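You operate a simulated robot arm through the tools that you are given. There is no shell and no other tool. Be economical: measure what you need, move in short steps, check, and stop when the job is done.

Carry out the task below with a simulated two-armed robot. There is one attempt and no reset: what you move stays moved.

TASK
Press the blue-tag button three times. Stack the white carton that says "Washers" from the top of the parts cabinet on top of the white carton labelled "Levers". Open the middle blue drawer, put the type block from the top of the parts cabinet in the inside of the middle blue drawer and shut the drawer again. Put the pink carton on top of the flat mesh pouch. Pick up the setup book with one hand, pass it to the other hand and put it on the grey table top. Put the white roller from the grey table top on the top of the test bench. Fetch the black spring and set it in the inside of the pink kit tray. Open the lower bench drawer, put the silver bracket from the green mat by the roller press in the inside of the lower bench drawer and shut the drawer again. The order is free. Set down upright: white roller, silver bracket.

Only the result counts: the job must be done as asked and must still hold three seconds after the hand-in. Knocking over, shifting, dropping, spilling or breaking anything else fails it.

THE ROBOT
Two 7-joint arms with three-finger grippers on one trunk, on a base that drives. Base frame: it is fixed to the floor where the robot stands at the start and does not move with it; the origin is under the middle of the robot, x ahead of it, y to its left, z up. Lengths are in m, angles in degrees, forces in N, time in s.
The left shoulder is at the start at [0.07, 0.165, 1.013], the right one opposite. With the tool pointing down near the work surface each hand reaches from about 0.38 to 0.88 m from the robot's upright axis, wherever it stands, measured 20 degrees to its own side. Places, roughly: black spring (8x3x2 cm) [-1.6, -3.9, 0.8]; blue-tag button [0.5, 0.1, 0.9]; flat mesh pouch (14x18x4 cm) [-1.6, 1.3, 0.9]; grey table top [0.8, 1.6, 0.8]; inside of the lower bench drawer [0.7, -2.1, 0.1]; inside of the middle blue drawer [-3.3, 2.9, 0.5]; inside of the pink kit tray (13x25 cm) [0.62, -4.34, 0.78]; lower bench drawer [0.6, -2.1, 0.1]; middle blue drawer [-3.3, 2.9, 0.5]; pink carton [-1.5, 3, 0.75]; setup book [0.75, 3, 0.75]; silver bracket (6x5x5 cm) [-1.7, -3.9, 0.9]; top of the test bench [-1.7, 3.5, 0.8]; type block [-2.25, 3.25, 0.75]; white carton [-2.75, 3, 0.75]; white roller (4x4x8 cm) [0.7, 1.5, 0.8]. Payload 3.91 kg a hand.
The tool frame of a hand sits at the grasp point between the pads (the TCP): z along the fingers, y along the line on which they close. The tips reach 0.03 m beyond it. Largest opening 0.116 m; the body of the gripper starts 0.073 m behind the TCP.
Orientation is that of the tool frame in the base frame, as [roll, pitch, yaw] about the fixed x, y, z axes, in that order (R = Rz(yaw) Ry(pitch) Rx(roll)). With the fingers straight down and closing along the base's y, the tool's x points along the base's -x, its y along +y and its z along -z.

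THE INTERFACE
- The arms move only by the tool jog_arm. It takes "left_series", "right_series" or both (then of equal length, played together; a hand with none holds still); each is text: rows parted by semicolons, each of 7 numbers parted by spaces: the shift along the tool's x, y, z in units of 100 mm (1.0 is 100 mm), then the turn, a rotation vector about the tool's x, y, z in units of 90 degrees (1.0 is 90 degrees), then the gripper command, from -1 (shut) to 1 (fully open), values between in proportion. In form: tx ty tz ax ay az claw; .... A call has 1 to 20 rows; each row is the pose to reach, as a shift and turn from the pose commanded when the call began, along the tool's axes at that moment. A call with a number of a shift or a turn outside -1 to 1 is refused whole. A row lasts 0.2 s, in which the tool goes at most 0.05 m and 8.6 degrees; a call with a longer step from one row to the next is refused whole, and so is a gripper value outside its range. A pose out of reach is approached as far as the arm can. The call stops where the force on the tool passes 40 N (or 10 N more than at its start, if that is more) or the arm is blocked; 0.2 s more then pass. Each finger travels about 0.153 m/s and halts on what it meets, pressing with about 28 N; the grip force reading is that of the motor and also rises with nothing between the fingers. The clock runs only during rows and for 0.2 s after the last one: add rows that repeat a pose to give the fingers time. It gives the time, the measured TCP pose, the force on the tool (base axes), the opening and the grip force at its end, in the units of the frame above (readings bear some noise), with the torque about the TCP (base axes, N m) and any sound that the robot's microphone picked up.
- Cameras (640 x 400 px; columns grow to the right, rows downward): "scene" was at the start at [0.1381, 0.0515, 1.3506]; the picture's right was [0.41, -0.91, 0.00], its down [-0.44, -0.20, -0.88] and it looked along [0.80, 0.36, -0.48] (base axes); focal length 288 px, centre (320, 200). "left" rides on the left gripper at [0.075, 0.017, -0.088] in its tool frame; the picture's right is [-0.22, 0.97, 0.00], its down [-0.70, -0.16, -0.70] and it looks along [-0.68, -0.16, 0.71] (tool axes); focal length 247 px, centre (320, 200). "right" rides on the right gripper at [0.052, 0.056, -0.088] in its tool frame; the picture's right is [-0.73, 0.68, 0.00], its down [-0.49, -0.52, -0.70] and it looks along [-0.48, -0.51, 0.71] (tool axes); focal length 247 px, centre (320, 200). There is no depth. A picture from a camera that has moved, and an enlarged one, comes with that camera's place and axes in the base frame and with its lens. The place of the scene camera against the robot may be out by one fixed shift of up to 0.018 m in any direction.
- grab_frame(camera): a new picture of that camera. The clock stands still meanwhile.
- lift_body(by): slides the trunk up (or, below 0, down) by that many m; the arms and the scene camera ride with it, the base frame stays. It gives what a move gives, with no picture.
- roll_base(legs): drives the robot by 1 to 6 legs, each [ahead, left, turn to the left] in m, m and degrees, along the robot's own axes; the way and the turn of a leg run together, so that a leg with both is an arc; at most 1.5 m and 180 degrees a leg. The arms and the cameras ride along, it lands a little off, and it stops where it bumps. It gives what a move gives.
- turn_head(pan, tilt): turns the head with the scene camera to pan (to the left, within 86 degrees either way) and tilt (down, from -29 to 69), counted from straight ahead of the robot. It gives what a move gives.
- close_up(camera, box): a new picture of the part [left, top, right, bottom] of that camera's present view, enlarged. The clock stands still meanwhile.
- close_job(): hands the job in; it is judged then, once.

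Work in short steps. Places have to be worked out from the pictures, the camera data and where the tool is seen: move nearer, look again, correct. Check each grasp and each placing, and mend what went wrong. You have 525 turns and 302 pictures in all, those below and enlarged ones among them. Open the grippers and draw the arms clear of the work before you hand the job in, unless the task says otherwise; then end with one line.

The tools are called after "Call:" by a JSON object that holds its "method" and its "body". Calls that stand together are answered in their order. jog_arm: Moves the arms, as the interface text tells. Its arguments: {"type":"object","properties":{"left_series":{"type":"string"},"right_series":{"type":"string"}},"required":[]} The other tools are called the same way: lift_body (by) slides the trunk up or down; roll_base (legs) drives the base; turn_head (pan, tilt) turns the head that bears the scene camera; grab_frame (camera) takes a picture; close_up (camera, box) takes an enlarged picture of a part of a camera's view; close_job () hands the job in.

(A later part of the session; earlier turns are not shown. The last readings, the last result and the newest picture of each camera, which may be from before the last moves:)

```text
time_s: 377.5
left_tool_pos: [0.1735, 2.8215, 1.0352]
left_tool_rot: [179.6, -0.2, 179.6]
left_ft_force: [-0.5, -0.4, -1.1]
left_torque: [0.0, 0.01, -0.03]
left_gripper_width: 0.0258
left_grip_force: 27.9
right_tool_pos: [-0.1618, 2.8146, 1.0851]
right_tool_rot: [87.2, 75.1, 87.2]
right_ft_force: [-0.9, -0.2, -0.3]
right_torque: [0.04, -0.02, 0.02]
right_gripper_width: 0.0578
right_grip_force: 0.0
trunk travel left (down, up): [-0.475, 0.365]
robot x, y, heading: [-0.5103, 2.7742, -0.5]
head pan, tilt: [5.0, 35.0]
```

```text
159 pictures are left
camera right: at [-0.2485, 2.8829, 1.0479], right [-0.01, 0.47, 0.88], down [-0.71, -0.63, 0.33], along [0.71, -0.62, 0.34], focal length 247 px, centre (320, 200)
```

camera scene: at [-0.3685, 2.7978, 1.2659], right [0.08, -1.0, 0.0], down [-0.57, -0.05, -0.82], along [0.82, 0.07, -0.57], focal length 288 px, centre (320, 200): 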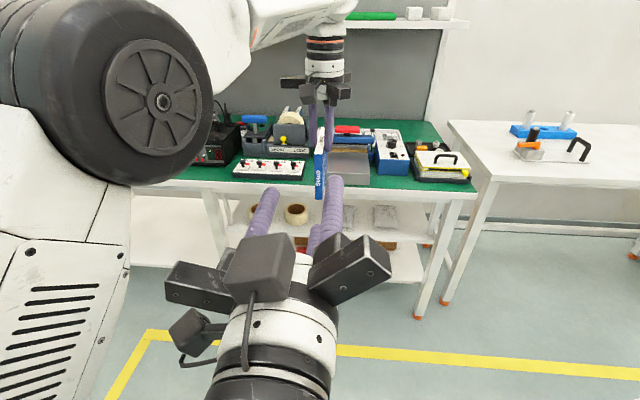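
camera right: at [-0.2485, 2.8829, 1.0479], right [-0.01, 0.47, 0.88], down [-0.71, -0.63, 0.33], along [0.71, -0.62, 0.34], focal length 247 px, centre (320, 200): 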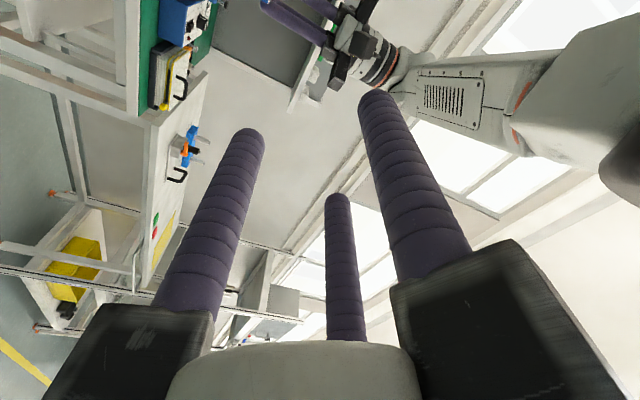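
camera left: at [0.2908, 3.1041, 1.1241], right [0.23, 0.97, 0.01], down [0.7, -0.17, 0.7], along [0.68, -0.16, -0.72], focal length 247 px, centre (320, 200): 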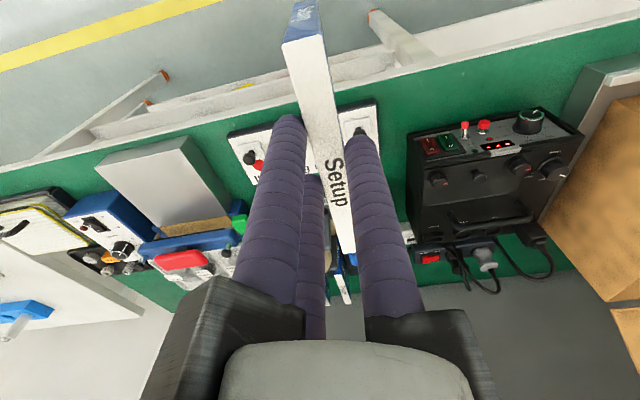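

The right arm is cramped close to the body. I'll push it forward 10 cm while untwisting 15° and lowering.

Call:
{"method": "jog_arm", "body": {"right_series": "0 0 0.3 0 0 0.05 0; 0 0 0.6 0 0 0.1 0; 0 0 0.9 0 0 0.15 0; 0 0 1 0 0 0.165 0; 0.3 0 1 0 0 0.165 0; 0.6 0 1 0 0 0.165 0; 0.6 0 1 0 0 0.165 0"}}

Call:
{"method": "grab_frame", "body": {"camera": "scene"}}

```text
time_s: 379.1
left_tool_pos: [0.1733, 2.8207, 1.0346]
left_tool_rot: [179.6, -0.2, 179.5]
left_ft_force: [-0.6, -0.5, -1.8]
left_torque: [0.0, -0.01, 0.0]
left_gripper_width: 0.0254
left_grip_force: 28.1
right_tool_pos: [-0.0604, 2.8288, 1.0276]
right_tool_rot: [88.6, 60.4, 88.7]
right_ft_force: [-0.6, 0.3, 0.8]
right_torque: [0.0, 0.01, 0.0]
right_gripper_width: 0.0582
right_grip_force: 0.0
trunk travel left (down, up): [-0.475, 0.365]
robot x, y, heading: [-0.5112, 2.7735, -0.2]
head pan, tilt: [5.0, 35.0]
```

```text
158 pictures are left
camera scene: at [-0.3676, 2.7967, 1.2658], right [0.08, -1.0, 0.0], down [-0.57, -0.05, -0.82], along [0.82, 0.07, -0.57], focal length 288 px, centre (320, 200)
```

scene: 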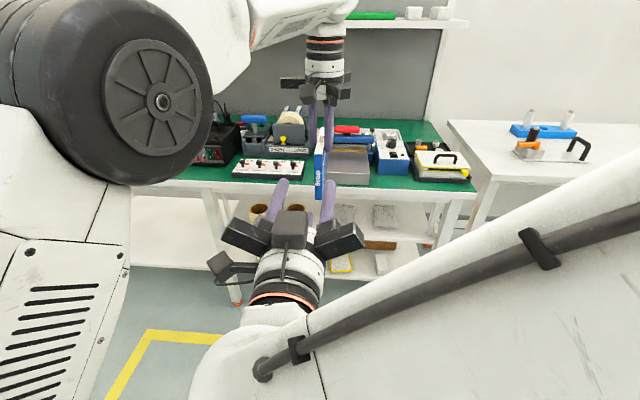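

Twist is the other sign; I'll rotate back about the pointing axis by −30°.

Call:
{"method": "jog_arm", "body": {"right_series": "0 0 0 0 0 -0.085 0; 0 0 0 0 0 -0.17 0; 0 0 0 0 0 -0.255 0; 0 0 0 0 0 -0.329 0; 0 0 0 0 0 -0.329 0"}}

```text
time_s: 380.3
left_tool_pos: [0.1734, 2.8208, 1.0342]
left_tool_rot: [179.7, -0.2, 179.6]
left_ft_force: [0.0, 0.3, -1.5]
left_torque: [-0.05, 0.03, -0.02]
left_gripper_width: 0.0258
left_grip_force: 28.3
right_tool_pos: [-0.0593, 2.8283, 1.026]
right_tool_rot: [-17.3, 89.3, -17.4]
right_ft_force: [0.1, 0.2, -0.5]
right_torque: [0.04, -0.01, -0.01]
right_gripper_width: 0.0581
right_grip_force: 0.1
trunk travel left (down, up): [-0.475, 0.365]
robot x, y, heading: [-0.5138, 2.7745, -0.3]
head pan, tilt: [5.0, 35.0]
```

Orientation is now exact (pointing +x, closing along y). I'll look with the right hand camera and a zoom.

Call:
{"method": "grab_frame", "body": {"camera": "right"}}

Call:
{"method": "close_up", "body": {"camera": "scene", "box": [220, 60, 420, 260]}}

```text
157 pictures are left
camera right: at [-0.1471, 2.8852, 0.9726], right [-0.01, 0.68, 0.73], down [-0.71, -0.52, 0.48], along [0.71, -0.51, 0.49], focal length 247 px, centre (320, 200)
```

right: 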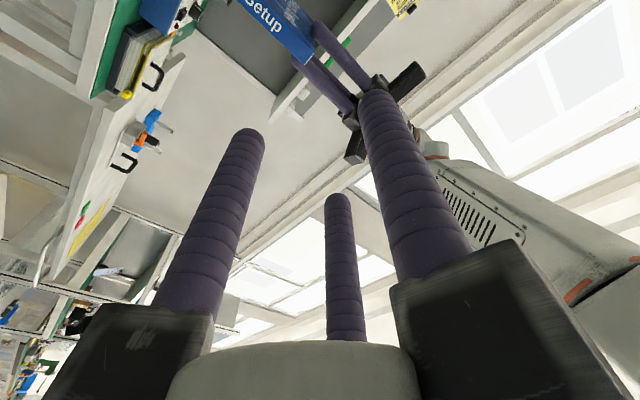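

```text
2.00 times, centred on (320, 160) of scene
camera zoom: at [-0.3675, 2.7971, 1.2658], right [0.08, -1.0, 0.0], down [-0.57, -0.05, -0.82], along [0.82, 0.07, -0.57], focal length 576 px, centre (320, 280)
```

zoom: 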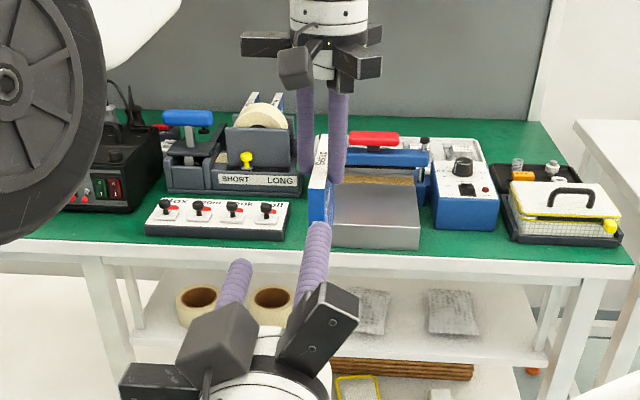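

I'll lower the right hand to the lower part of the book and approach halfway.

Call:
{"method": "jog_arm", "body": {"right_series": "0.3 -0.04 0.2 0 0 0 0; 0.65 -0.08 0.4 0 0 0 0; 0.65 -0.08 0.7 0 0 0 0; 0.65 -0.08 0.7 0 0 0 0"}}

Call:
{"method": "grab_frame", "body": {"camera": "right"}}

Call:
{"method": "close_up", "body": {"camera": "scene", "box": [220, 60, 420, 260]}}

```text
time_s: 381.3
left_tool_pos: [0.1721, 2.8212, 1.0337]
left_tool_rot: [179.6, -0.2, 179.6]
left_ft_force: [-0.5, -0.2, -0.8]
left_torque: [-0.03, 0.0, 0.01]
left_gripper_width: 0.0256
left_grip_force: 28.2
right_tool_pos: [0.0112, 2.8217, 0.9636]
right_tool_rot: [-12.7, 89.3, -12.8]
right_ft_force: [-0.6, -0.1, 0.9]
right_torque: [-0.01, -0.01, -0.01]
right_gripper_width: 0.0578
right_grip_force: 0.1
trunk travel left (down, up): [-0.475, 0.365]
robot x, y, heading: [-0.5094, 2.7791, -0.4]
head pan, tilt: [5.0, 35.0]
```

```text
155 pictures are left
camera right: at [-0.076, 2.8771, 0.9087], right [-0.01, 0.68, 0.73], down [-0.71, -0.52, 0.48], along [0.71, -0.51, 0.49], focal length 247 px, centre (320, 200)
```

right: 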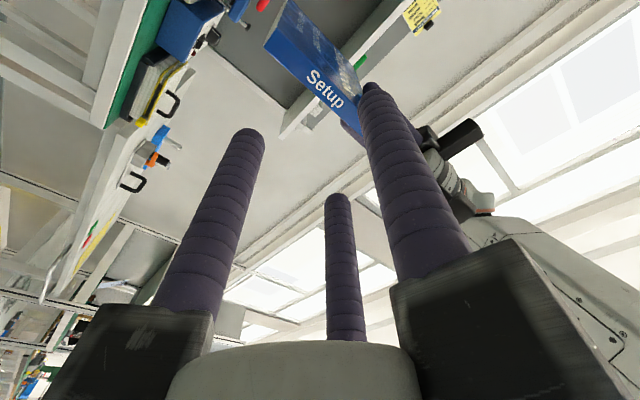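

```text
2.00 times, centred on (320, 160) of scene
camera zoom: at [-0.3679, 2.7974, 1.2658], right [0.08, -1.0, 0.0], down [-0.57, -0.05, -0.82], along [0.82, 0.07, -0.57], focal length 576 px, centre (320, 280)
```

zoom: 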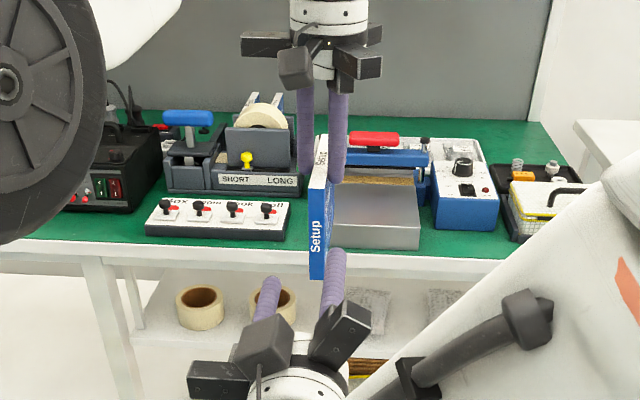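

Geometry matches: spine front x≈0.10, book z≈0.92–1.02. I'll slide the right hand forward 9.5 cm around the spine.

Call:
{"method": "jog_arm", "body": {"right_series": "0 0.02 0.2 0 0 0 0; 0 0.02 0.4 0 0 0 0; 0 0.02 0.6 0 0 0 0; 0 0.02 0.8 0 0 0 0; 0 0.02 0.95 0 0 0 0; 0 0.02 0.95 0 0 0 0"}}

Call:
{"method": "grab_frame", "body": {"camera": "right"}}

Call:
{"method": "close_up", "body": {"camera": "scene", "box": [220, 60, 420, 260]}}

Call:
{"method": "grab_frame", "body": {"camera": "left"}}

```text
time_s: 382.7
left_tool_pos: [0.174, 2.8216, 1.0361]
left_tool_rot: [179.6, -0.1, 179.6]
left_ft_force: [0.1, 0.2, -1.2]
left_torque: [0.01, 0.02, 0.0]
left_gripper_width: 0.026
left_grip_force: 27.9
right_tool_pos: [0.1065, 2.8213, 0.9634]
right_tool_rot: [-11.5, 89.4, -11.6]
right_ft_force: [1.3, 0.6, 1.0]
right_torque: [0.01, -0.01, -0.02]
right_gripper_width: 0.058
right_grip_force: 0.0
trunk travel left (down, up): [-0.475, 0.365]
robot x, y, heading: [-0.5118, 2.775, -0.5]
head pan, tilt: [5.0, 35.0]
```

```text
153 pictures are left
camera right: at [0.0186, 2.8786, 0.9099], right [-0.01, 0.68, 0.73], down [-0.71, -0.52, 0.48], along [0.71, -0.51, 0.49], focal length 247 px, centre (320, 200)
```

right: 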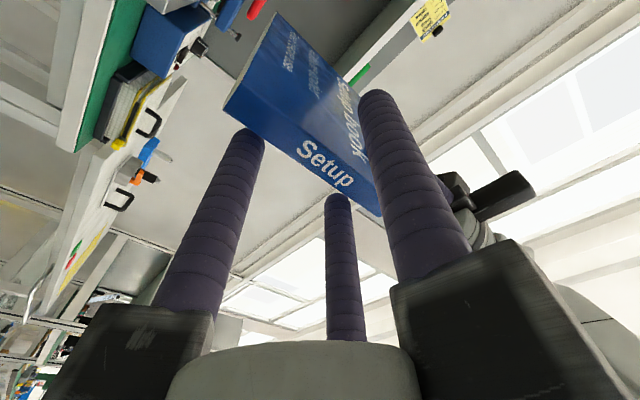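

```text
2.00 times, centred on (320, 160) of scene
camera zoom: at [-0.3676, 2.7971, 1.2658], right [0.08, -1.0, 0.0], down [-0.57, -0.05, -0.82], along [0.82, 0.07, -0.57], focal length 576 px, centre (320, 280)
```

zoom: 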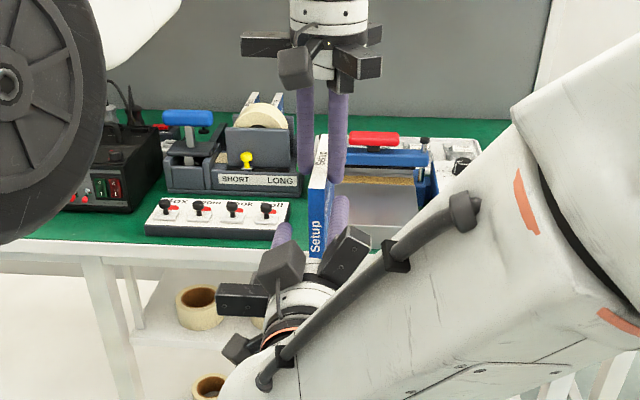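

```text
151 pictures are left
camera left: at [0.0994, 2.8378, 1.123], right [0.23, 0.97, 0.01], down [0.7, -0.17, 0.7], along [0.68, -0.16, -0.72], focal length 247 px, centre (320, 200)
```

left: 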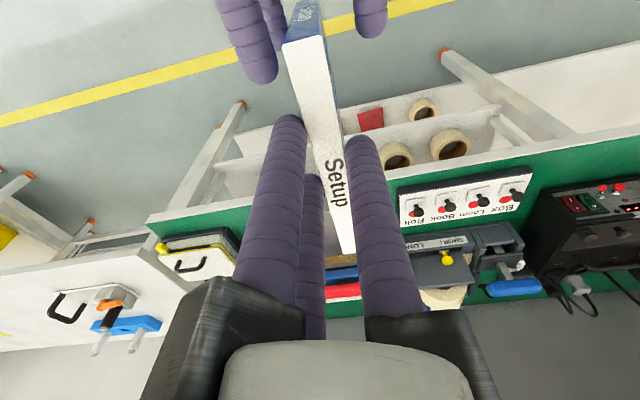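

The rods straddle the book, but the lower rod is near its bottom edge. I'll raise the right hand 1 cm and then close it.

Call:
{"method": "jog_arm", "body": {"right_series": "-0.1 0.03 0 0 0 0 0; -0.1 0.03 0 0 0 0 -0.3; -0.1 0.03 0 0 0 0 -0.7; -0.1 0.03 0 0 0 0 -1; -0.1 0.03 0 0 0 0 -1; -0.1 0.03 0 0 0 0 -1"}}

Call:
{"method": "grab_frame", "body": {"camera": "right"}}

Call:
{"method": "grab_frame", "body": {"camera": "left"}}

```text
time_s: 384.1
left_tool_pos: [0.1755, 2.822, 1.0343]
left_tool_rot: [179.5, -0.3, 179.6]
left_ft_force: [1.9, 20.7, -17.6]
left_torque: [0.31, -0.25, -0.75]
left_gripper_width: 0.0259
left_grip_force: 28.0
right_tool_pos: [0.1071, 2.8248, 0.9754]
right_tool_rot: [1.6, 89.1, 1.3]
right_ft_force: [-2.1, -20.7, 15.8]
right_torque: [0.89, -0.91, -0.64]
right_gripper_width: 0.0263
right_grip_force: 27.7
trunk travel left (down, up): [-0.475, 0.365]
robot x, y, heading: [-0.5099, 2.7788, -0.3]
head pan, tilt: [5.0, 35.0]
```

```text
150 pictures are left
camera right: at [0.0193, 2.881, 0.9213], right [-0.01, 0.68, 0.73], down [-0.71, -0.52, 0.48], along [0.7, -0.52, 0.49], focal length 247 px, centre (320, 200)
```

right: 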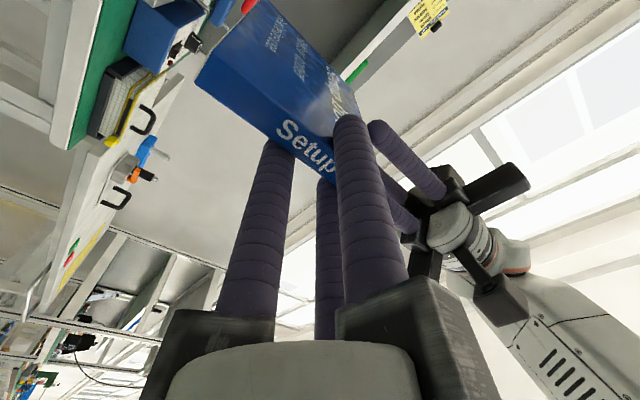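

```text
149 pictures are left
camera left: at [0.0999, 2.8389, 1.1221], right [0.23, 0.97, 0.01], down [0.7, -0.17, 0.69], along [0.68, -0.15, -0.72], focal length 247 px, centre (320, 200)
```

left: 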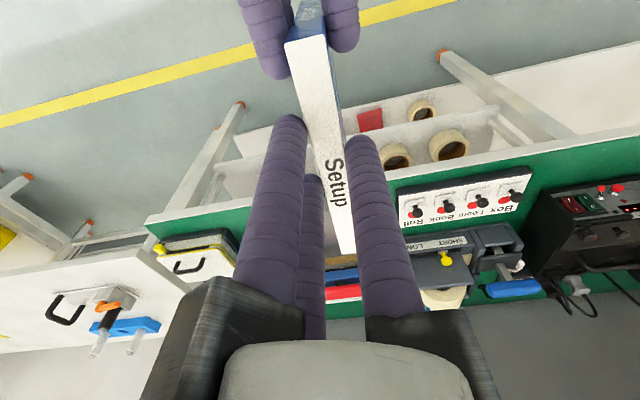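

Both hands hold the book. I'll open the left hand and lift it clear.

Call:
{"method": "jog_arm", "body": {"left_series": "0 0 0 0 0 0 -0.4; 0 0 0 0 0 0 -0.1; 0 0 0 0 0 0 0; 0 0 -0.3 0 0 0 0; 0 0 -0.7 0 0 0 0; 0 0 -1 0 0 0 0; 0 0 -1 0 0 0 0"}}

Call:
{"method": "grab_frame", "body": {"camera": "right"}}

Call:
{"method": "grab_frame", "body": {"camera": "scene"}}

```text
time_s: 385.7
left_tool_pos: [0.1672, 2.823, 1.1309]
left_tool_rot: [179.6, -0.2, 179.6]
left_ft_force: [-0.3, 1.0, -0.4]
left_torque: [-0.01, 0.0, 0.04]
left_gripper_width: 0.0582
left_grip_force: 0.0
left hand out of reach, approached as far as the arm can: row 6, 7
right_tool_pos: [0.1056, 2.8262, 0.9739]
right_tool_rot: [-12.1, 89.2, -12.1]
right_ft_force: [0.6, 0.0, -0.9]
right_torque: [-0.03, 0.11, 0.02]
right_gripper_width: 0.0257
right_grip_force: 27.9
trunk travel left (down, up): [-0.475, 0.365]
robot x, y, heading: [-0.5103, 2.7817, -0.3]
head pan, tilt: [5.0, 35.0]
```

```text
148 pictures are left
camera right: at [0.0176, 2.8822, 0.9204], right [-0.01, 0.68, 0.73], down [-0.71, -0.52, 0.48], along [0.71, -0.51, 0.49], focal length 247 px, centre (320, 200)
```

right: 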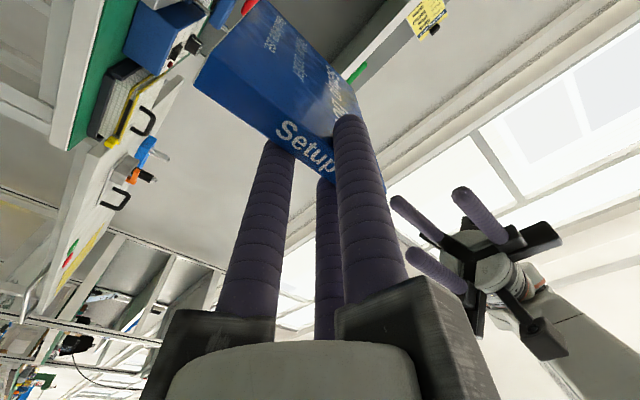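

```text
147 pictures are left
camera scene: at [-0.3682, 2.7974, 1.2659], right [0.08, -1.0, 0.0], down [-0.57, -0.05, -0.82], along [0.82, 0.07, -0.57], focal length 288 px, centre (320, 200)
```

scene: 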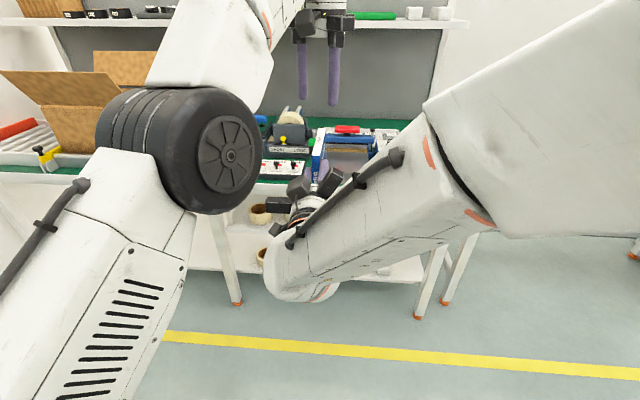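

The hand-over worked: the right hand alone holds the book. I'll move the left hand aside and drive to the grey table.

Call:
{"method": "jog_arm", "body": {"left_series": "0 0.4 0 0 0 0 0; 0 0.8 0 0 0 0 0; 0 1 0 0 0 0 0; 0 1 0 0 0 0 0"}}

Call:
{"method": "jog_arm", "body": {"left_series": "0 0.4 0 0 0 0 0; 0 0.8 0 0 0 0 0; 0.1 1 0 0 0 0 0; 0.1 1 0 0 0 0 0"}}

Call:
{"method": "jog_arm", "body": {"left_series": "0.3 0.3 0 0 0 0 0; 0.6 0.6 0 0 0 0 0; 0.9 0.9 0 0 0 0 0; 1 1 0 0 0 0 0"}}

Call:
{"method": "roll_base", "body": {"legs": [[0, -0.8, 0], [0, -0.53, 0], [0.15, 0, 0.3]]}}

Call:
{"method": "turn_head", "body": {"pan": 0, "tilt": 30}}

Call:
{"method": "grab_frame", "body": {"camera": "scene"}}

```text
time_s: 386.7
left_tool_pos: [0.1684, 2.9223, 1.1309]
left_tool_rot: [179.5, -0.2, 179.6]
left_ft_force: [0.6, 1.3, 0.3]
left_torque: [0.02, 0.01, -0.01]
left_gripper_width: 0.0578
left_grip_force: 0.1
right_tool_pos: [0.1055, 2.8258, 0.9732]
right_tool_rot: [-11.2, 89.4, -11.2]
right_ft_force: [0.3, 0.4, -0.2]
right_torque: [-0.03, 0.11, -0.01]
right_gripper_width: 0.0259
right_grip_force: 27.7
trunk travel left (down, up): [-0.475, 0.365]
robot x, y, heading: [-0.5079, 2.7742, -0.6]
head pan, tilt: [5.0, 35.0]
```

```text
time_s: 387.7
left_tool_pos: [0.1599, 3.0213, 1.1324]
left_tool_rot: [179.6, -0.3, 179.6]
left_ft_force: [0.3, -0.1, 0.2]
left_torque: [0.05, 0.02, -0.01]
left_gripper_width: 0.0579
left_grip_force: 0.1
right_tool_pos: [0.1062, 2.8248, 0.9743]
right_tool_rot: [-12.3, 89.4, -12.4]
right_ft_force: [-0.5, 0.2, -0.2]
right_torque: [0.03, 0.11, -0.01]
right_gripper_width: 0.0257
right_grip_force: 28.1
trunk travel left (down, up): [-0.475, 0.365]
robot x, y, heading: [-0.5117, 2.7776, -0.3]
head pan, tilt: [5.0, 35.0]
```

```text
time_s: 388.7
left_tool_pos: [0.0608, 3.123, 1.1309]
left_tool_rot: [179.6, -0.3, 179.6]
left_ft_force: [0.0, 1.0, 0.0]
left_torque: [0.03, 0.02, -0.01]
left_gripper_width: 0.058
left_grip_force: 0.1
right_tool_pos: [0.1061, 2.8261, 0.9734]
right_tool_rot: [-12.0, 89.5, -12.1]
right_ft_force: [-0.1, 0.2, 0.3]
right_torque: [-0.02, 0.1, -0.01]
right_gripper_width: 0.026
right_grip_force: 27.7
trunk travel left (down, up): [-0.475, 0.365]
robot x, y, heading: [-0.5119, 2.7772, -0.4]
head pan, tilt: [5.0, 35.0]
```

```text
time_s: 396.7
left_tool_pos: [0.1998, 1.7895, 1.1325]
left_tool_rot: [179.6, -0.3, 179.4]
left_ft_force: [0.2, -0.2, -0.7]
left_torque: [0.02, 0.04, -0.01]
left_gripper_width: 0.0581
left_grip_force: 0.0
right_tool_pos: [0.2452, 1.4927, 0.9735]
right_tool_rot: [-13.4, 89.4, -13.6]
right_ft_force: [-0.5, 0.0, -1.7]
right_torque: [-0.03, 0.1, 0.0]
right_gripper_width: 0.0257
right_grip_force: 27.9
trunk travel left (down, up): [-0.475, 0.365]
robot x, y, heading: [-0.3723, 1.4453, -0.6]
head pan, tilt: [5.0, 35.0]
```

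```text
time_s: 397.3
left_tool_pos: [0.1978, 1.7888, 1.1325]
left_tool_rot: [179.6, -0.1, 179.4]
left_ft_force: [-0.3, -0.4, 0.0]
left_torque: [0.01, 0.02, -0.04]
left_gripper_width: 0.0579
left_grip_force: 0.2
right_tool_pos: [0.2432, 1.4928, 0.9747]
right_tool_rot: [-14.3, 89.3, -14.6]
right_ft_force: [-0.2, -0.1, -0.8]
right_torque: [0.01, 0.12, -0.01]
right_gripper_width: 0.0255
right_grip_force: 28.0
trunk travel left (down, up): [-0.475, 0.365]
robot x, y, heading: [-0.371, 1.4446, -0.3]
head pan, tilt: [0.0, 30.0]
```

```text
146 pictures are left
camera scene: at [-0.2269, 1.4571, 1.2735], right [-0.01, -1.0, 0.0], down [-0.5, 0.0, -0.87], along [0.87, -0.01, -0.5], focal length 288 px, centre (320, 200)
```

scene: 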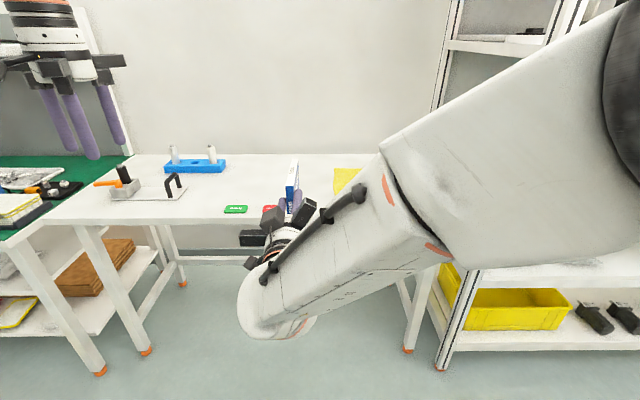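

Positioned at y≈1.49, beside the tags. I'll drive forward and lower part way, then check.

Call:
{"method": "roll_base", "body": {"legs": [[0.315, 0, 0]]}}

Call:
{"method": "lift_body", "body": {"by": -0.09}}

Call:
{"method": "turn_head", "body": {"pan": 10, "tilt": 40}}

Call:
{"method": "grab_frame", "body": {"camera": "scene"}}

Call:
{"method": "grab_frame", "body": {"camera": "right"}}

Call:
{"method": "grab_frame", "body": {"camera": "left"}}

```text
time_s: 399.4
left_tool_pos: [0.5144, 1.7833, 1.1314]
left_tool_rot: [179.6, -0.2, 179.3]
left_ft_force: [0.2, 0.3, 0.0]
left_torque: [0.03, 0.0, 0.0]
left_gripper_width: 0.0579
left_grip_force: 0.0
right_tool_pos: [0.5568, 1.4869, 0.9723]
right_tool_rot: [-13.3, 89.5, -13.8]
right_ft_force: [0.0, -0.3, -1.0]
right_torque: [0.0, 0.13, 0.01]
right_gripper_width: 0.0257
right_grip_force: 28.4
trunk travel left (down, up): [-0.475, 0.365]
robot x, y, heading: [-0.0582, 1.4391, -1.0]
head pan, tilt: [0.0, 30.0]
```

```text
time_s: 400.7
left_tool_pos: [0.5151, 1.7833, 1.0427]
left_tool_rot: [179.6, -0.1, 179.2]
left_ft_force: [-0.7, 0.0, 0.0]
left_torque: [-0.01, 0.0, 0.0]
left_gripper_width: 0.0579
left_grip_force: 0.1
right_tool_pos: [0.5575, 1.4868, 0.8842]
right_tool_rot: [-12.4, 89.3, -12.8]
right_ft_force: [-0.5, -0.3, -1.8]
right_torque: [-0.02, 0.13, 0.04]
right_gripper_width: 0.0257
right_grip_force: 28.3
trunk travel left (down, up): [-0.385, 0.455]
robot x, y, heading: [-0.0621, 1.4433, -0.5]
head pan, tilt: [0.0, 30.0]
```

```text
time_s: 401.4
left_tool_pos: [0.5142, 1.7835, 1.0423]
left_tool_rot: [179.5, -0.1, 179.1]
left_ft_force: [-0.7, 0.0, 0.6]
left_torque: [0.01, -0.01, 0.0]
left_gripper_width: 0.0579
left_grip_force: 0.1
right_tool_pos: [0.5577, 1.4874, 0.8831]
right_tool_rot: [-13.3, 89.3, -13.7]
right_ft_force: [0.3, 0.4, -0.9]
right_torque: [0.01, 0.14, 0.0]
right_gripper_width: 0.0254
right_grip_force: 28.0
trunk travel left (down, up): [-0.385, 0.455]
robot x, y, heading: [-0.0572, 1.4434, -0.7]
head pan, tilt: [10.0, 40.0]
```

```text
145 pictures are left
camera scene: at [0.0806, 1.4683, 1.1682], right [0.16, -0.99, 0.0], down [-0.63, -0.1, -0.77], along [0.76, 0.12, -0.64], focal length 288 px, centre (320, 200)
```

scene: 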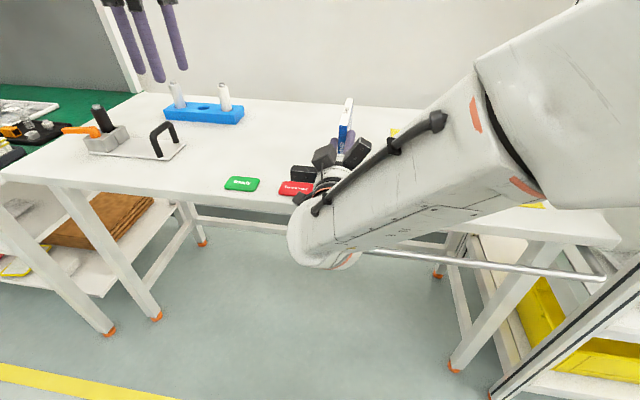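

```text
144 pictures are left
camera right: at [0.4708, 1.5435, 0.83], right [0.0, 0.68, 0.73], down [-0.71, -0.52, 0.48], along [0.71, -0.52, 0.49], focal length 247 px, centre (320, 200)
```

right: 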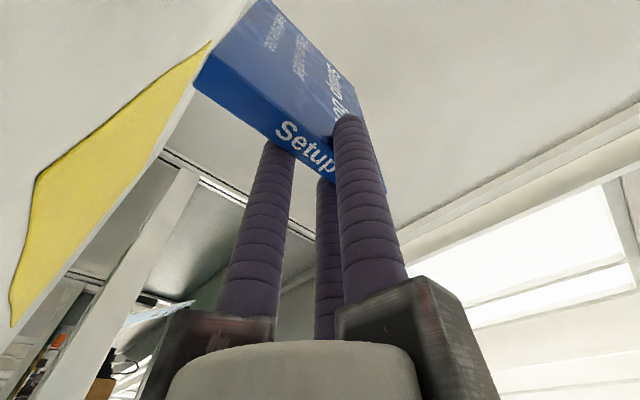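

```text
143 pictures are left
camera left: at [0.4409, 1.801, 1.1313], right [0.24, 0.97, 0.01], down [0.7, -0.17, 0.7], along [0.68, -0.16, -0.72], focal length 247 px, centre (320, 200)
```

left: 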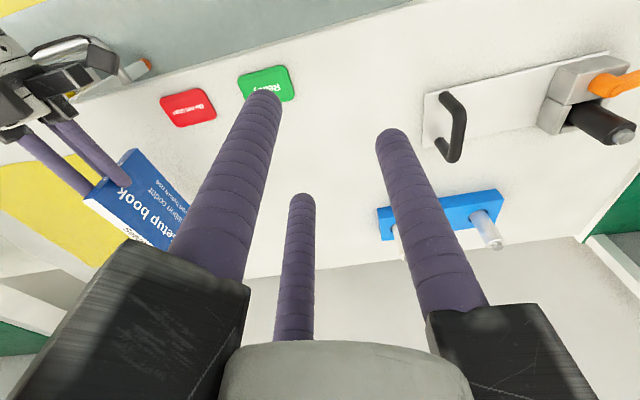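

Clear. I'll lower the book to the table in small steps.

Call:
{"method": "jog_arm", "body": {"right_series": "0.1 0 0 0 0 0 -1; 0.2 0 0 0 0 0 -1; 0.3 0 0 0 0 0 -1; 0.38 0 0 0 0 0 -1; 0.43 0 0 0 0 0 -1; 0.48 0 0 0 0 0 -1; 0.52 0 0 0 0 0 -1; 0.56 0 0 0 0 0 -1"}}

Call:
{"method": "grab_frame", "body": {"camera": "left"}}

```text
time_s: 402.9
left_tool_pos: [0.5137, 1.784, 1.0426]
left_tool_rot: [179.6, -0.2, 179.2]
left_ft_force: [0.5, 0.9, 1.1]
left_torque: [0.01, 0.05, -0.02]
left_gripper_width: 0.0579
left_grip_force: 0.0
right_tool_pos: [0.5595, 1.4879, 0.843]
right_tool_rot: [13.8, 88.1, 13.2]
right_ft_force: [0.9, 1.2, 15.7]
right_torque: [0.12, -0.1, 0.0]
right_gripper_width: 0.0259
right_grip_force: 28.0
trunk travel left (down, up): [-0.385, 0.455]
robot x, y, heading: [-0.059, 1.4413, -0.8]
head pan, tilt: [10.0, 40.0]
stopped in row 7 (right hand): the force on the tool passed its limit at 42 N (the readings are from after the stop); the commanded pose is now the measured one
```

```text
142 pictures are left
camera left: at [0.4396, 1.8011, 1.1315], right [0.24, 0.97, 0.01], down [0.7, -0.17, 0.7], along [0.68, -0.16, -0.72], focal length 247 px, centre (320, 200)
```

left: 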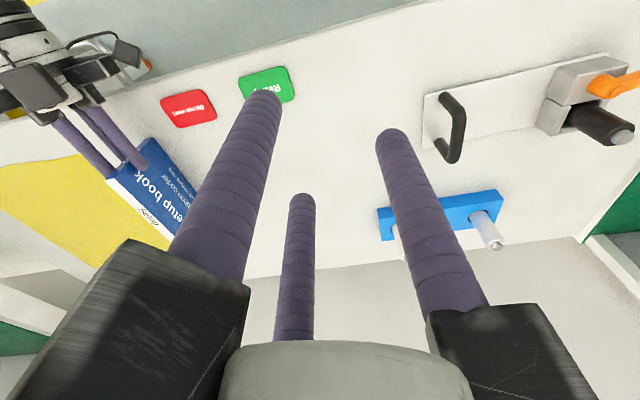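

The spine's bottom corner touches first with a ~1.5° nose-up tilt. I'll level it, then open gently.

Call:
{"method": "jog_arm", "body": {"right_series": "0 0 0 0 0.01 0 -1; 0 0 0 0 0.018 0 -1; 0.01 0 0 0 0.018 0 -1; 0.01 0 0 0 0.018 0 -1"}}

Call:
{"method": "jog_arm", "body": {"right_series": "0 0 0 0 0 0 -0.55; 0 0 0 0 0 0 -0.45; 0 0 0 0 0 0 -0.3; 0 0 0 0 0 0 -0.15; 0 0 0 0 0 0 -0.1; 0 0 0 0 0 0 -0.1"}}

Call:
{"method": "grab_frame", "body": {"camera": "left"}}

Call:
{"method": "grab_frame", "body": {"camera": "right"}}

```text
time_s: 403.9
left_tool_pos: [0.5131, 1.7828, 1.0433]
left_tool_rot: [179.7, -0.1, 179.2]
left_ft_force: [-0.4, 0.6, -0.6]
left_torque: [-0.04, 0.01, 0.02]
left_gripper_width: 0.0581
left_grip_force: 0.0
right_tool_pos: [0.5595, 1.4874, 0.8431]
right_tool_rot: [74.7, 89.6, 74.0]
right_ft_force: [11.7, 1.8, 34.8]
right_torque: [0.22, -0.93, -0.07]
right_gripper_width: 0.026
right_grip_force: 27.8
trunk travel left (down, up): [-0.385, 0.455]
robot x, y, heading: [-0.0587, 1.4414, -1.0]
head pan, tilt: [10.0, 40.0]
```

```text
time_s: 405.3
left_tool_pos: [0.5144, 1.7838, 1.0431]
left_tool_rot: [179.6, -0.2, 179.2]
left_ft_force: [0.3, -1.1, -1.1]
left_torque: [0.02, -0.03, -0.01]
left_gripper_width: 0.058
left_grip_force: 0.2
right_tool_pos: [0.5598, 1.4877, 0.8391]
right_tool_rot: [141.7, 89.6, 141.1]
right_ft_force: [0.4, -0.5, -0.3]
right_torque: [-0.01, 0.02, 0.0]
right_gripper_width: 0.0523
right_grip_force: 0.0
trunk travel left (down, up): [-0.385, 0.455]
robot x, y, heading: [-0.0586, 1.4438, -0.6]
head pan, tilt: [10.0, 40.0]
```

```text
141 pictures are left
camera left: at [0.4406, 1.801, 1.1314], right [0.24, 0.97, 0.01], down [0.7, -0.17, 0.7], along [0.68, -0.16, -0.72], focal length 247 px, centre (320, 200)
```

left: 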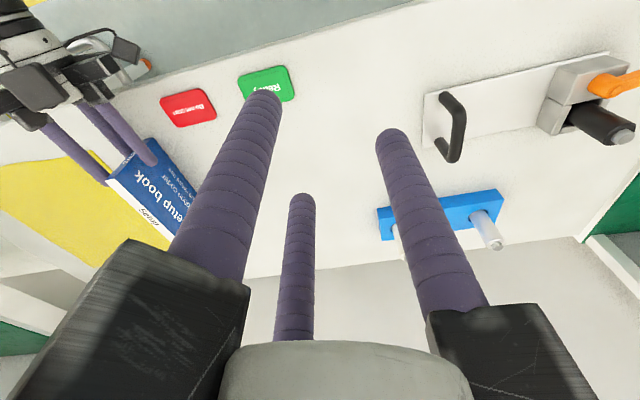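

```text
140 pictures are left
camera right: at [0.4721, 1.5443, 0.7872], right [0.01, 0.68, 0.73], down [-0.7, -0.52, 0.49], along [0.71, -0.52, 0.47], focal length 247 px, centre (320, 200)
```

right: 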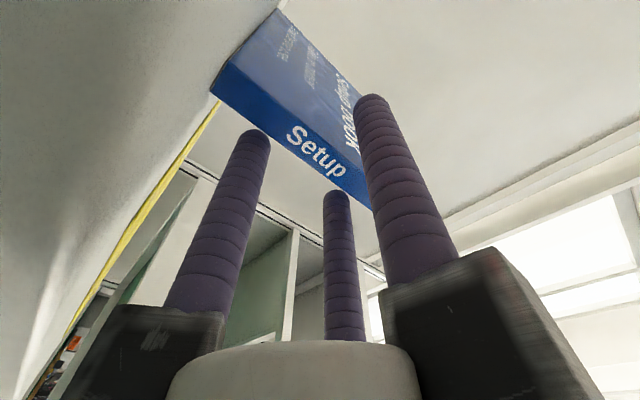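

The book stands free between the rods. I'll retract straight back slowly.

Call:
{"method": "jog_arm", "body": {"right_series": "0 0 -0.1 0 0 0 -0.1; 0 0 -0.25 0 0 0 -0.1; 0 0 -0.4 0 0 0 -0.1; 0 0 -0.6 0 0 0 -0.1; 0 0 -0.8 0 0 0 -0.1; 0 0 -1 0 0 0 -0.1"}}

Call:
{"method": "roll_base", "body": {"legs": [[-0.35, 0, 0]]}}

Call:
{"method": "grab_frame", "body": {"camera": "scene"}}

```text
time_s: 406.7
left_tool_pos: [0.5146, 1.7842, 1.043]
left_tool_rot: [179.5, -0.1, 179.1]
left_ft_force: [-0.3, -0.1, -0.8]
left_torque: [0.02, -0.01, -0.01]
left_gripper_width: 0.0579
left_grip_force: 0.1
right_tool_pos: [0.4613, 1.4851, 0.835]
right_tool_rot: [153.1, 88.6, 152.1]
right_ft_force: [-0.1, 0.8, -0.8]
right_torque: [-0.03, 0.02, 0.04]
right_gripper_width: 0.0521
right_grip_force: 0.0
trunk travel left (down, up): [-0.385, 0.455]
robot x, y, heading: [-0.0581, 1.4427, -0.6]
head pan, tilt: [10.0, 40.0]
```

```text
time_s: 409.0
left_tool_pos: [0.1645, 1.7888, 1.0432]
left_tool_rot: [179.5, -0.2, 179.3]
left_ft_force: [-0.2, -0.2, 0.6]
left_torque: [-0.02, 0.0, 0.0]
left_gripper_width: 0.058
left_grip_force: 0.0
right_tool_pos: [0.1111, 1.492, 0.8342]
right_tool_rot: [155.3, 88.7, 154.7]
right_ft_force: [-0.9, -0.7, -0.1]
right_torque: [0.0, 0.01, 0.02]
right_gripper_width: 0.0521
right_grip_force: 0.0
trunk travel left (down, up): [-0.385, 0.455]
robot x, y, heading: [-0.4083, 1.4418, -0.6]
head pan, tilt: [10.0, 40.0]
```

```text
139 pictures are left
camera scene: at [-0.2694, 1.471, 1.1687], right [0.15, -0.99, 0.0], down [-0.63, -0.1, -0.77], along [0.76, 0.11, -0.64], focal length 288 px, centre (320, 200)
```

scene: 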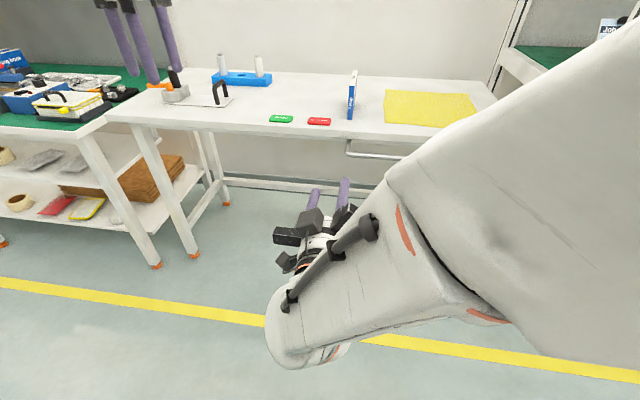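

The book stands on the grey table. Now to the south half: I'll turn the right hand down again, face south and look.

Call:
{"method": "jog_arm", "body": {"right_series": "0 0 0 0 0.09 0 0; 0 0 0 0 0.18 0 0; 0 0 0 0 0.27 0 0; 0 0 0 0 0.36 0 0; 0 0 0 0 0.45 0 0; 0 0 0 0 0.54 0 0; 0 0 0 0 0.63 0 0; 0 0 0 0 0.72 0 0; 0 0 0 0 0.81 0 0; 0 0 0 0 0.9 0 0; 0 0 0 0 0.985 0 0; 0 0 0 0 0.985 0 0"}}

Call:
{"method": "lift_body", "body": {"by": 0.25}}

Call:
{"method": "roll_base", "body": {"legs": [[-0.1, 0, 0], [0, 0, -89.5]]}}

Call:
{"method": "turn_head", "body": {"pan": 0, "tilt": 15}}

Call:
{"method": "grab_frame", "body": {"camera": "scene"}}

```text
time_s: 411.6
left_tool_pos: [0.1648, 1.7888, 1.0408]
left_tool_rot: [179.6, -0.2, 179.3]
left_ft_force: [0.6, 0.4, 0.5]
left_torque: [-0.04, 0.0, -0.01]
left_gripper_width: 0.058
left_grip_force: 0.1
right_tool_pos: [0.1108, 1.4915, 0.8334]
right_tool_rot: [179.3, 0.0, 179.4]
right_ft_force: [-0.3, -0.4, 1.6]
right_torque: [-0.02, 0.01, -0.01]
right_gripper_width: 0.0581
right_grip_force: 0.0
trunk travel left (down, up): [-0.385, 0.455]
robot x, y, heading: [-0.4089, 1.4431, -0.6]
head pan, tilt: [10.0, 40.0]
```

```text
time_s: 414.2
left_tool_pos: [0.1652, 1.7885, 1.2921]
left_tool_rot: [179.6, -0.2, 179.3]
left_ft_force: [-0.4, 1.0, 0.8]
left_torque: [0.01, -0.03, -0.01]
left_gripper_width: 0.0581
left_grip_force: 0.1
right_tool_pos: [0.1121, 1.4919, 1.0837]
right_tool_rot: [179.5, 0.1, 179.4]
right_ft_force: [-0.2, 0.0, 0.4]
right_torque: [0.0, -0.02, -0.03]
right_gripper_width: 0.058
right_grip_force: 0.0
trunk travel left (down, up): [-0.635, 0.205]
robot x, y, heading: [-0.4106, 1.4472, -0.5]
head pan, tilt: [10.0, 40.0]
```

```text
time_s: 419.2
left_tool_pos: [-0.1623, 0.8749, 1.292]
left_tool_rot: [179.6, -0.2, 89.5]
left_ft_force: [-0.9, -0.3, -0.4]
left_torque: [0.01, 0.01, -0.05]
left_gripper_width: 0.0581
left_grip_force: 0.1
right_tool_pos: [-0.459, 0.9259, 1.084]
right_tool_rot: [179.4, 0.0, 89.8]
right_ft_force: [-0.1, 0.1, -0.5]
right_torque: [0.02, 0.02, -0.02]
right_gripper_width: 0.0578
right_grip_force: 0.1
trunk travel left (down, up): [-0.635, 0.205]
robot x, y, heading: [-0.508, 1.4439, -90.2]
head pan, tilt: [10.0, 40.0]
```

```text
time_s: 420.1
left_tool_pos: [-0.1615, 0.8746, 1.2938]
left_tool_rot: [179.6, -0.2, 89.6]
left_ft_force: [0.2, 0.4, 0.1]
left_torque: [0.01, 0.01, -0.04]
left_gripper_width: 0.058
left_grip_force: 0.1
right_tool_pos: [-0.4599, 0.9254, 1.0821]
right_tool_rot: [179.4, 0.2, 89.7]
right_ft_force: [-0.5, -0.3, 0.3]
right_torque: [0.01, -0.01, -0.01]
right_gripper_width: 0.058
right_grip_force: 0.1
trunk travel left (down, up): [-0.635, 0.205]
robot x, y, heading: [-0.5092, 1.4463, -90.2]
head pan, tilt: [0.0, 15.0]
```

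```text
138 pictures are left
camera scene: at [-0.504, 1.3159, 1.4577], right [-1.0, 0.0, 0.0], down [0.0, 0.26, -0.97], along [0.0, -0.97, -0.26], focal length 288 px, centre (320, 200)
```

scene: 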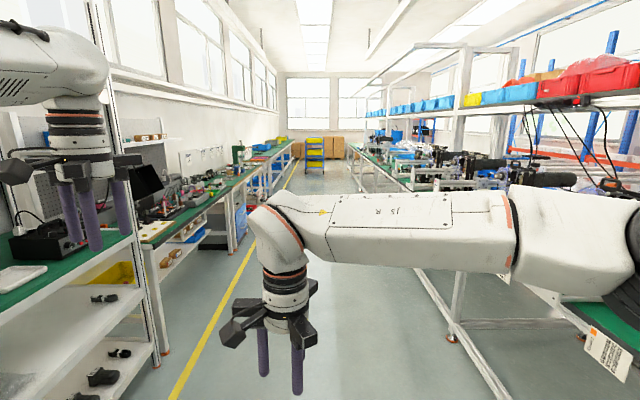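

The corridor south is clear. I'll drive 2.8 m along it and look again.

Call:
{"method": "roll_base", "body": {"legs": [[1.4, 0, 0.2], [1.4, 0, 0]]}}

Call:
{"method": "turn_head", "body": {"pan": 45, "tilt": 25}}

Call:
{"method": "grab_frame", "body": {"camera": "scene"}}

Call:
{"method": "turn_head", "body": {"pan": -25, "tilt": 15}}

Call:
{"method": "grab_frame", "body": {"camera": "scene"}}

```text
time_s: 433.7
left_tool_pos: [-0.1759, -1.9372, 1.293]
left_tool_rot: [179.7, -0.1, 89.6]
left_ft_force: [-0.8, 0.3, -0.2]
left_torque: [-0.01, 0.05, 0.0]
left_gripper_width: 0.0581
left_grip_force: 0.1
right_tool_pos: [-0.4716, -1.8868, 1.0839]
right_tool_rot: [179.3, 0.1, 89.7]
right_ft_force: [0.4, 0.2, -0.3]
right_torque: [-0.01, 0.0, -0.01]
right_gripper_width: 0.0581
right_grip_force: 0.1
trunk travel left (down, up): [-0.635, 0.205]
robot x, y, heading: [-0.5183, -1.3682, -90.4]
head pan, tilt: [0.0, 15.0]
```

```text
time_s: 434.8
left_tool_pos: [-0.1744, -1.9379, 1.2932]
left_tool_rot: [179.6, -0.3, 89.6]
left_ft_force: [-0.2, 0.7, -0.1]
left_torque: [0.03, -0.01, -0.01]
left_gripper_width: 0.0581
left_grip_force: 0.2
right_tool_pos: [-0.4714, -1.8877, 1.0832]
right_tool_rot: [179.3, 0.1, 89.7]
right_ft_force: [0.2, 0.3, -1.0]
right_torque: [0.01, -0.03, 0.0]
right_gripper_width: 0.058
right_grip_force: 0.0
trunk travel left (down, up): [-0.635, 0.205]
robot x, y, heading: [-0.5197, -1.366, -90.0]
head pan, tilt: [45.0, 25.0]
```

```text
137 pictures are left
camera scene: at [-0.4523, -1.4689, 1.4415], right [-0.71, -0.7, 0.0], down [-0.3, 0.3, -0.91], along [0.64, -0.64, -0.42], focal length 288 px, centre (320, 200)
```

scene: 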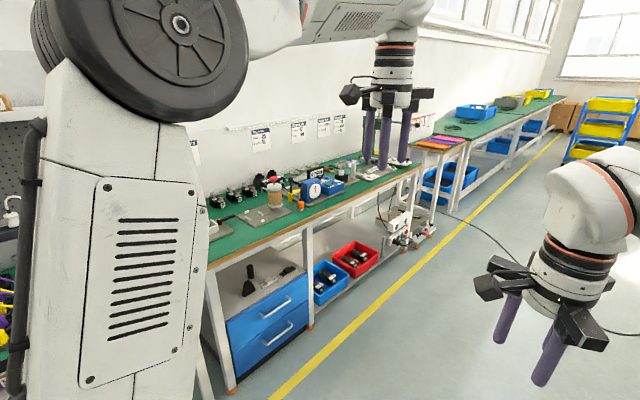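

```text
time_s: 436.2
left_tool_pos: [-0.1746, -1.9375, 1.2931]
left_tool_rot: [179.7, -0.2, 89.6]
left_ft_force: [-0.1, 0.3, -0.8]
left_torque: [0.01, 0.02, 0.0]
left_gripper_width: 0.0578
left_grip_force: 0.0
right_tool_pos: [-0.4713, -1.8862, 1.0828]
right_tool_rot: [179.5, 0.1, 89.7]
right_ft_force: [0.5, -0.1, -0.4]
right_torque: [0.01, 0.0, -0.02]
right_gripper_width: 0.0582
right_grip_force: 0.0
trunk travel left (down, up): [-0.635, 0.205]
robot x, y, heading: [-0.5224, -1.3677, -90.4]
head pan, tilt: [-25.0, 15.0]
```

```text
136 pictures are left
camera scene: at [-0.5569, -1.4878, 1.4578], right [-0.9, 0.43, 0.0], down [0.11, 0.23, -0.97], along [-0.41, -0.87, -0.26], focal length 288 px, centre (320, 200)
```

scene: 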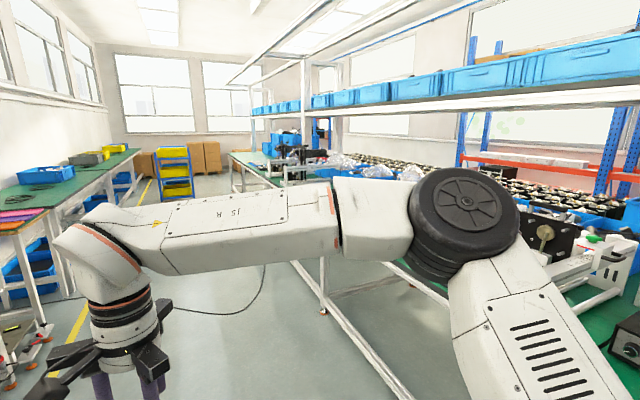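

I see a cable on the floor ahead. I'll zoom in on it before proceeding.

Call:
{"method": "turn_head", "body": {"pan": 10, "tilt": 35}}

Call:
{"method": "grab_frame", "body": {"camera": "scene"}}

```text
time_s: 437.2
left_tool_pos: [-0.1746, -1.9373, 1.2938]
left_tool_rot: [179.6, -0.2, 89.6]
left_ft_force: [-0.6, 0.2, -1.5]
left_torque: [0.03, 0.01, -0.03]
left_gripper_width: 0.058
left_grip_force: 0.0
right_tool_pos: [-0.4728, -1.8854, 1.0828]
right_tool_rot: [179.5, 0.0, 89.6]
right_ft_force: [0.7, -0.7, 0.0]
right_torque: [0.0, 0.03, 0.02]
right_gripper_width: 0.0581
right_grip_force: 0.0
trunk travel left (down, up): [-0.635, 0.205]
robot x, y, heading: [-0.5216, -1.3685, -90.2]
head pan, tilt: [10.0, 35.0]
```

```text
135 pictures are left
camera scene: at [-0.5023, -1.4901, 1.4258], right [-0.99, -0.17, 0.0], down [-0.1, 0.57, -0.82], along [0.14, -0.81, -0.57], focal length 288 px, centre (320, 200)
```

scene: 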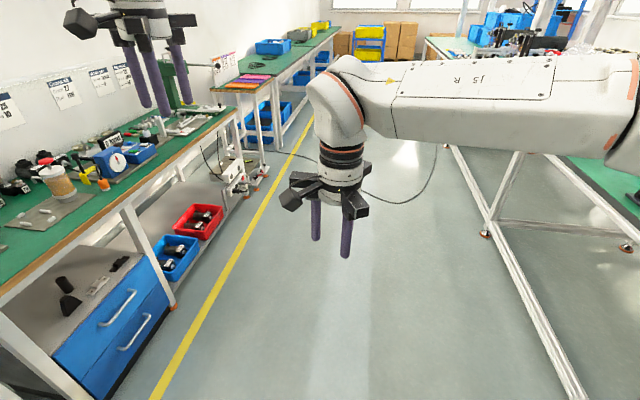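

The cable crosses the floor near y≈-3.7. I'll approach to y≈-2.6 and look more closely, to the right side as well.

Call:
{"method": "roll_base", "body": {"legs": [[1.1, 0, 0]]}}

Call:
{"method": "turn_head", "body": {"pan": -5, "tilt": 35}}

Call:
{"method": "grab_frame", "body": {"camera": "scene"}}

Call:
{"method": "turn_head", "body": {"pan": -45, "tilt": 25}}

Call:
{"method": "grab_frame", "body": {"camera": "scene"}}

```text
time_s: 442.9
left_tool_pos: [-0.1659, -3.0302, 1.2932]
left_tool_rot: [179.6, -0.2, 90.4]
left_ft_force: [-0.6, 0.0, 0.0]
left_torque: [-0.01, 0.0, -0.01]
left_gripper_width: 0.0577
left_grip_force: 0.1
right_tool_pos: [-0.4643, -2.9831, 1.0819]
right_tool_rot: [179.3, 0.1, 90.5]
right_ft_force: [0.7, -0.1, 0.2]
right_torque: [0.02, -0.01, 0.03]
right_gripper_width: 0.0579
right_grip_force: 0.1
trunk travel left (down, up): [-0.635, 0.205]
robot x, y, heading: [-0.5218, -2.463, -89.7]
head pan, tilt: [10.0, 35.0]
```

```text
time_s: 443.6
left_tool_pos: [-0.1678, -3.0299, 1.2927]
left_tool_rot: [179.6, -0.2, 90.3]
left_ft_force: [-1.0, -0.7, 0.0]
left_torque: [-0.01, 0.02, -0.02]
left_gripper_width: 0.0579
left_grip_force: 0.1
right_tool_pos: [-0.4646, -2.9832, 1.083]
right_tool_rot: [179.4, 0.1, 90.3]
right_ft_force: [-0.7, 0.5, 0.2]
right_torque: [-0.02, -0.06, 0.02]
right_gripper_width: 0.0581
right_grip_force: 0.2
trunk travel left (down, up): [-0.635, 0.205]
robot x, y, heading: [-0.5189, -2.4664, -89.6]
head pan, tilt: [-5.0, 35.0]
```

```text
134 pictures are left
camera scene: at [-0.5217, -2.5882, 1.4258], right [-1.0, 0.08, 0.0], down [0.05, 0.57, -0.82], along [-0.06, -0.82, -0.57], focal length 288 px, centre (320, 200)
```

scene: 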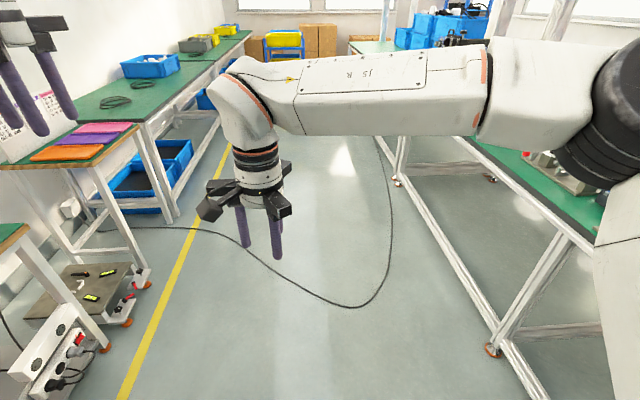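

```text
time_s: 444.7
left_tool_pos: [-0.1657, -3.0301, 1.293]
left_tool_rot: [179.6, -0.2, 90.3]
left_ft_force: [0.3, 0.2, 0.1]
left_torque: [-0.03, -0.05, -0.03]
left_gripper_width: 0.0581
left_grip_force: 0.0
right_tool_pos: [-0.4632, -2.9824, 1.0822]
right_tool_rot: [179.4, 0.1, 90.4]
right_ft_force: [-0.7, -0.8, 0.3]
right_torque: [-0.01, 0.0, 0.01]
right_gripper_width: 0.0582
right_grip_force: 0.0
trunk travel left (down, up): [-0.635, 0.205]
robot x, y, heading: [-0.5201, -2.4592, -89.5]
head pan, tilt: [-45.0, 25.0]
```

```text
133 pictures are left
camera scene: at [-0.5794, -2.5661, 1.4415], right [-0.71, 0.7, 0.0], down [0.3, 0.3, -0.91], along [-0.64, -0.65, -0.42], focal length 288 px, centre (320, 200)
```

scene: 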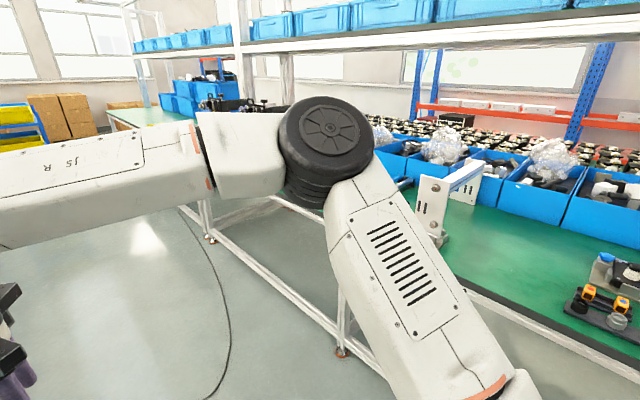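

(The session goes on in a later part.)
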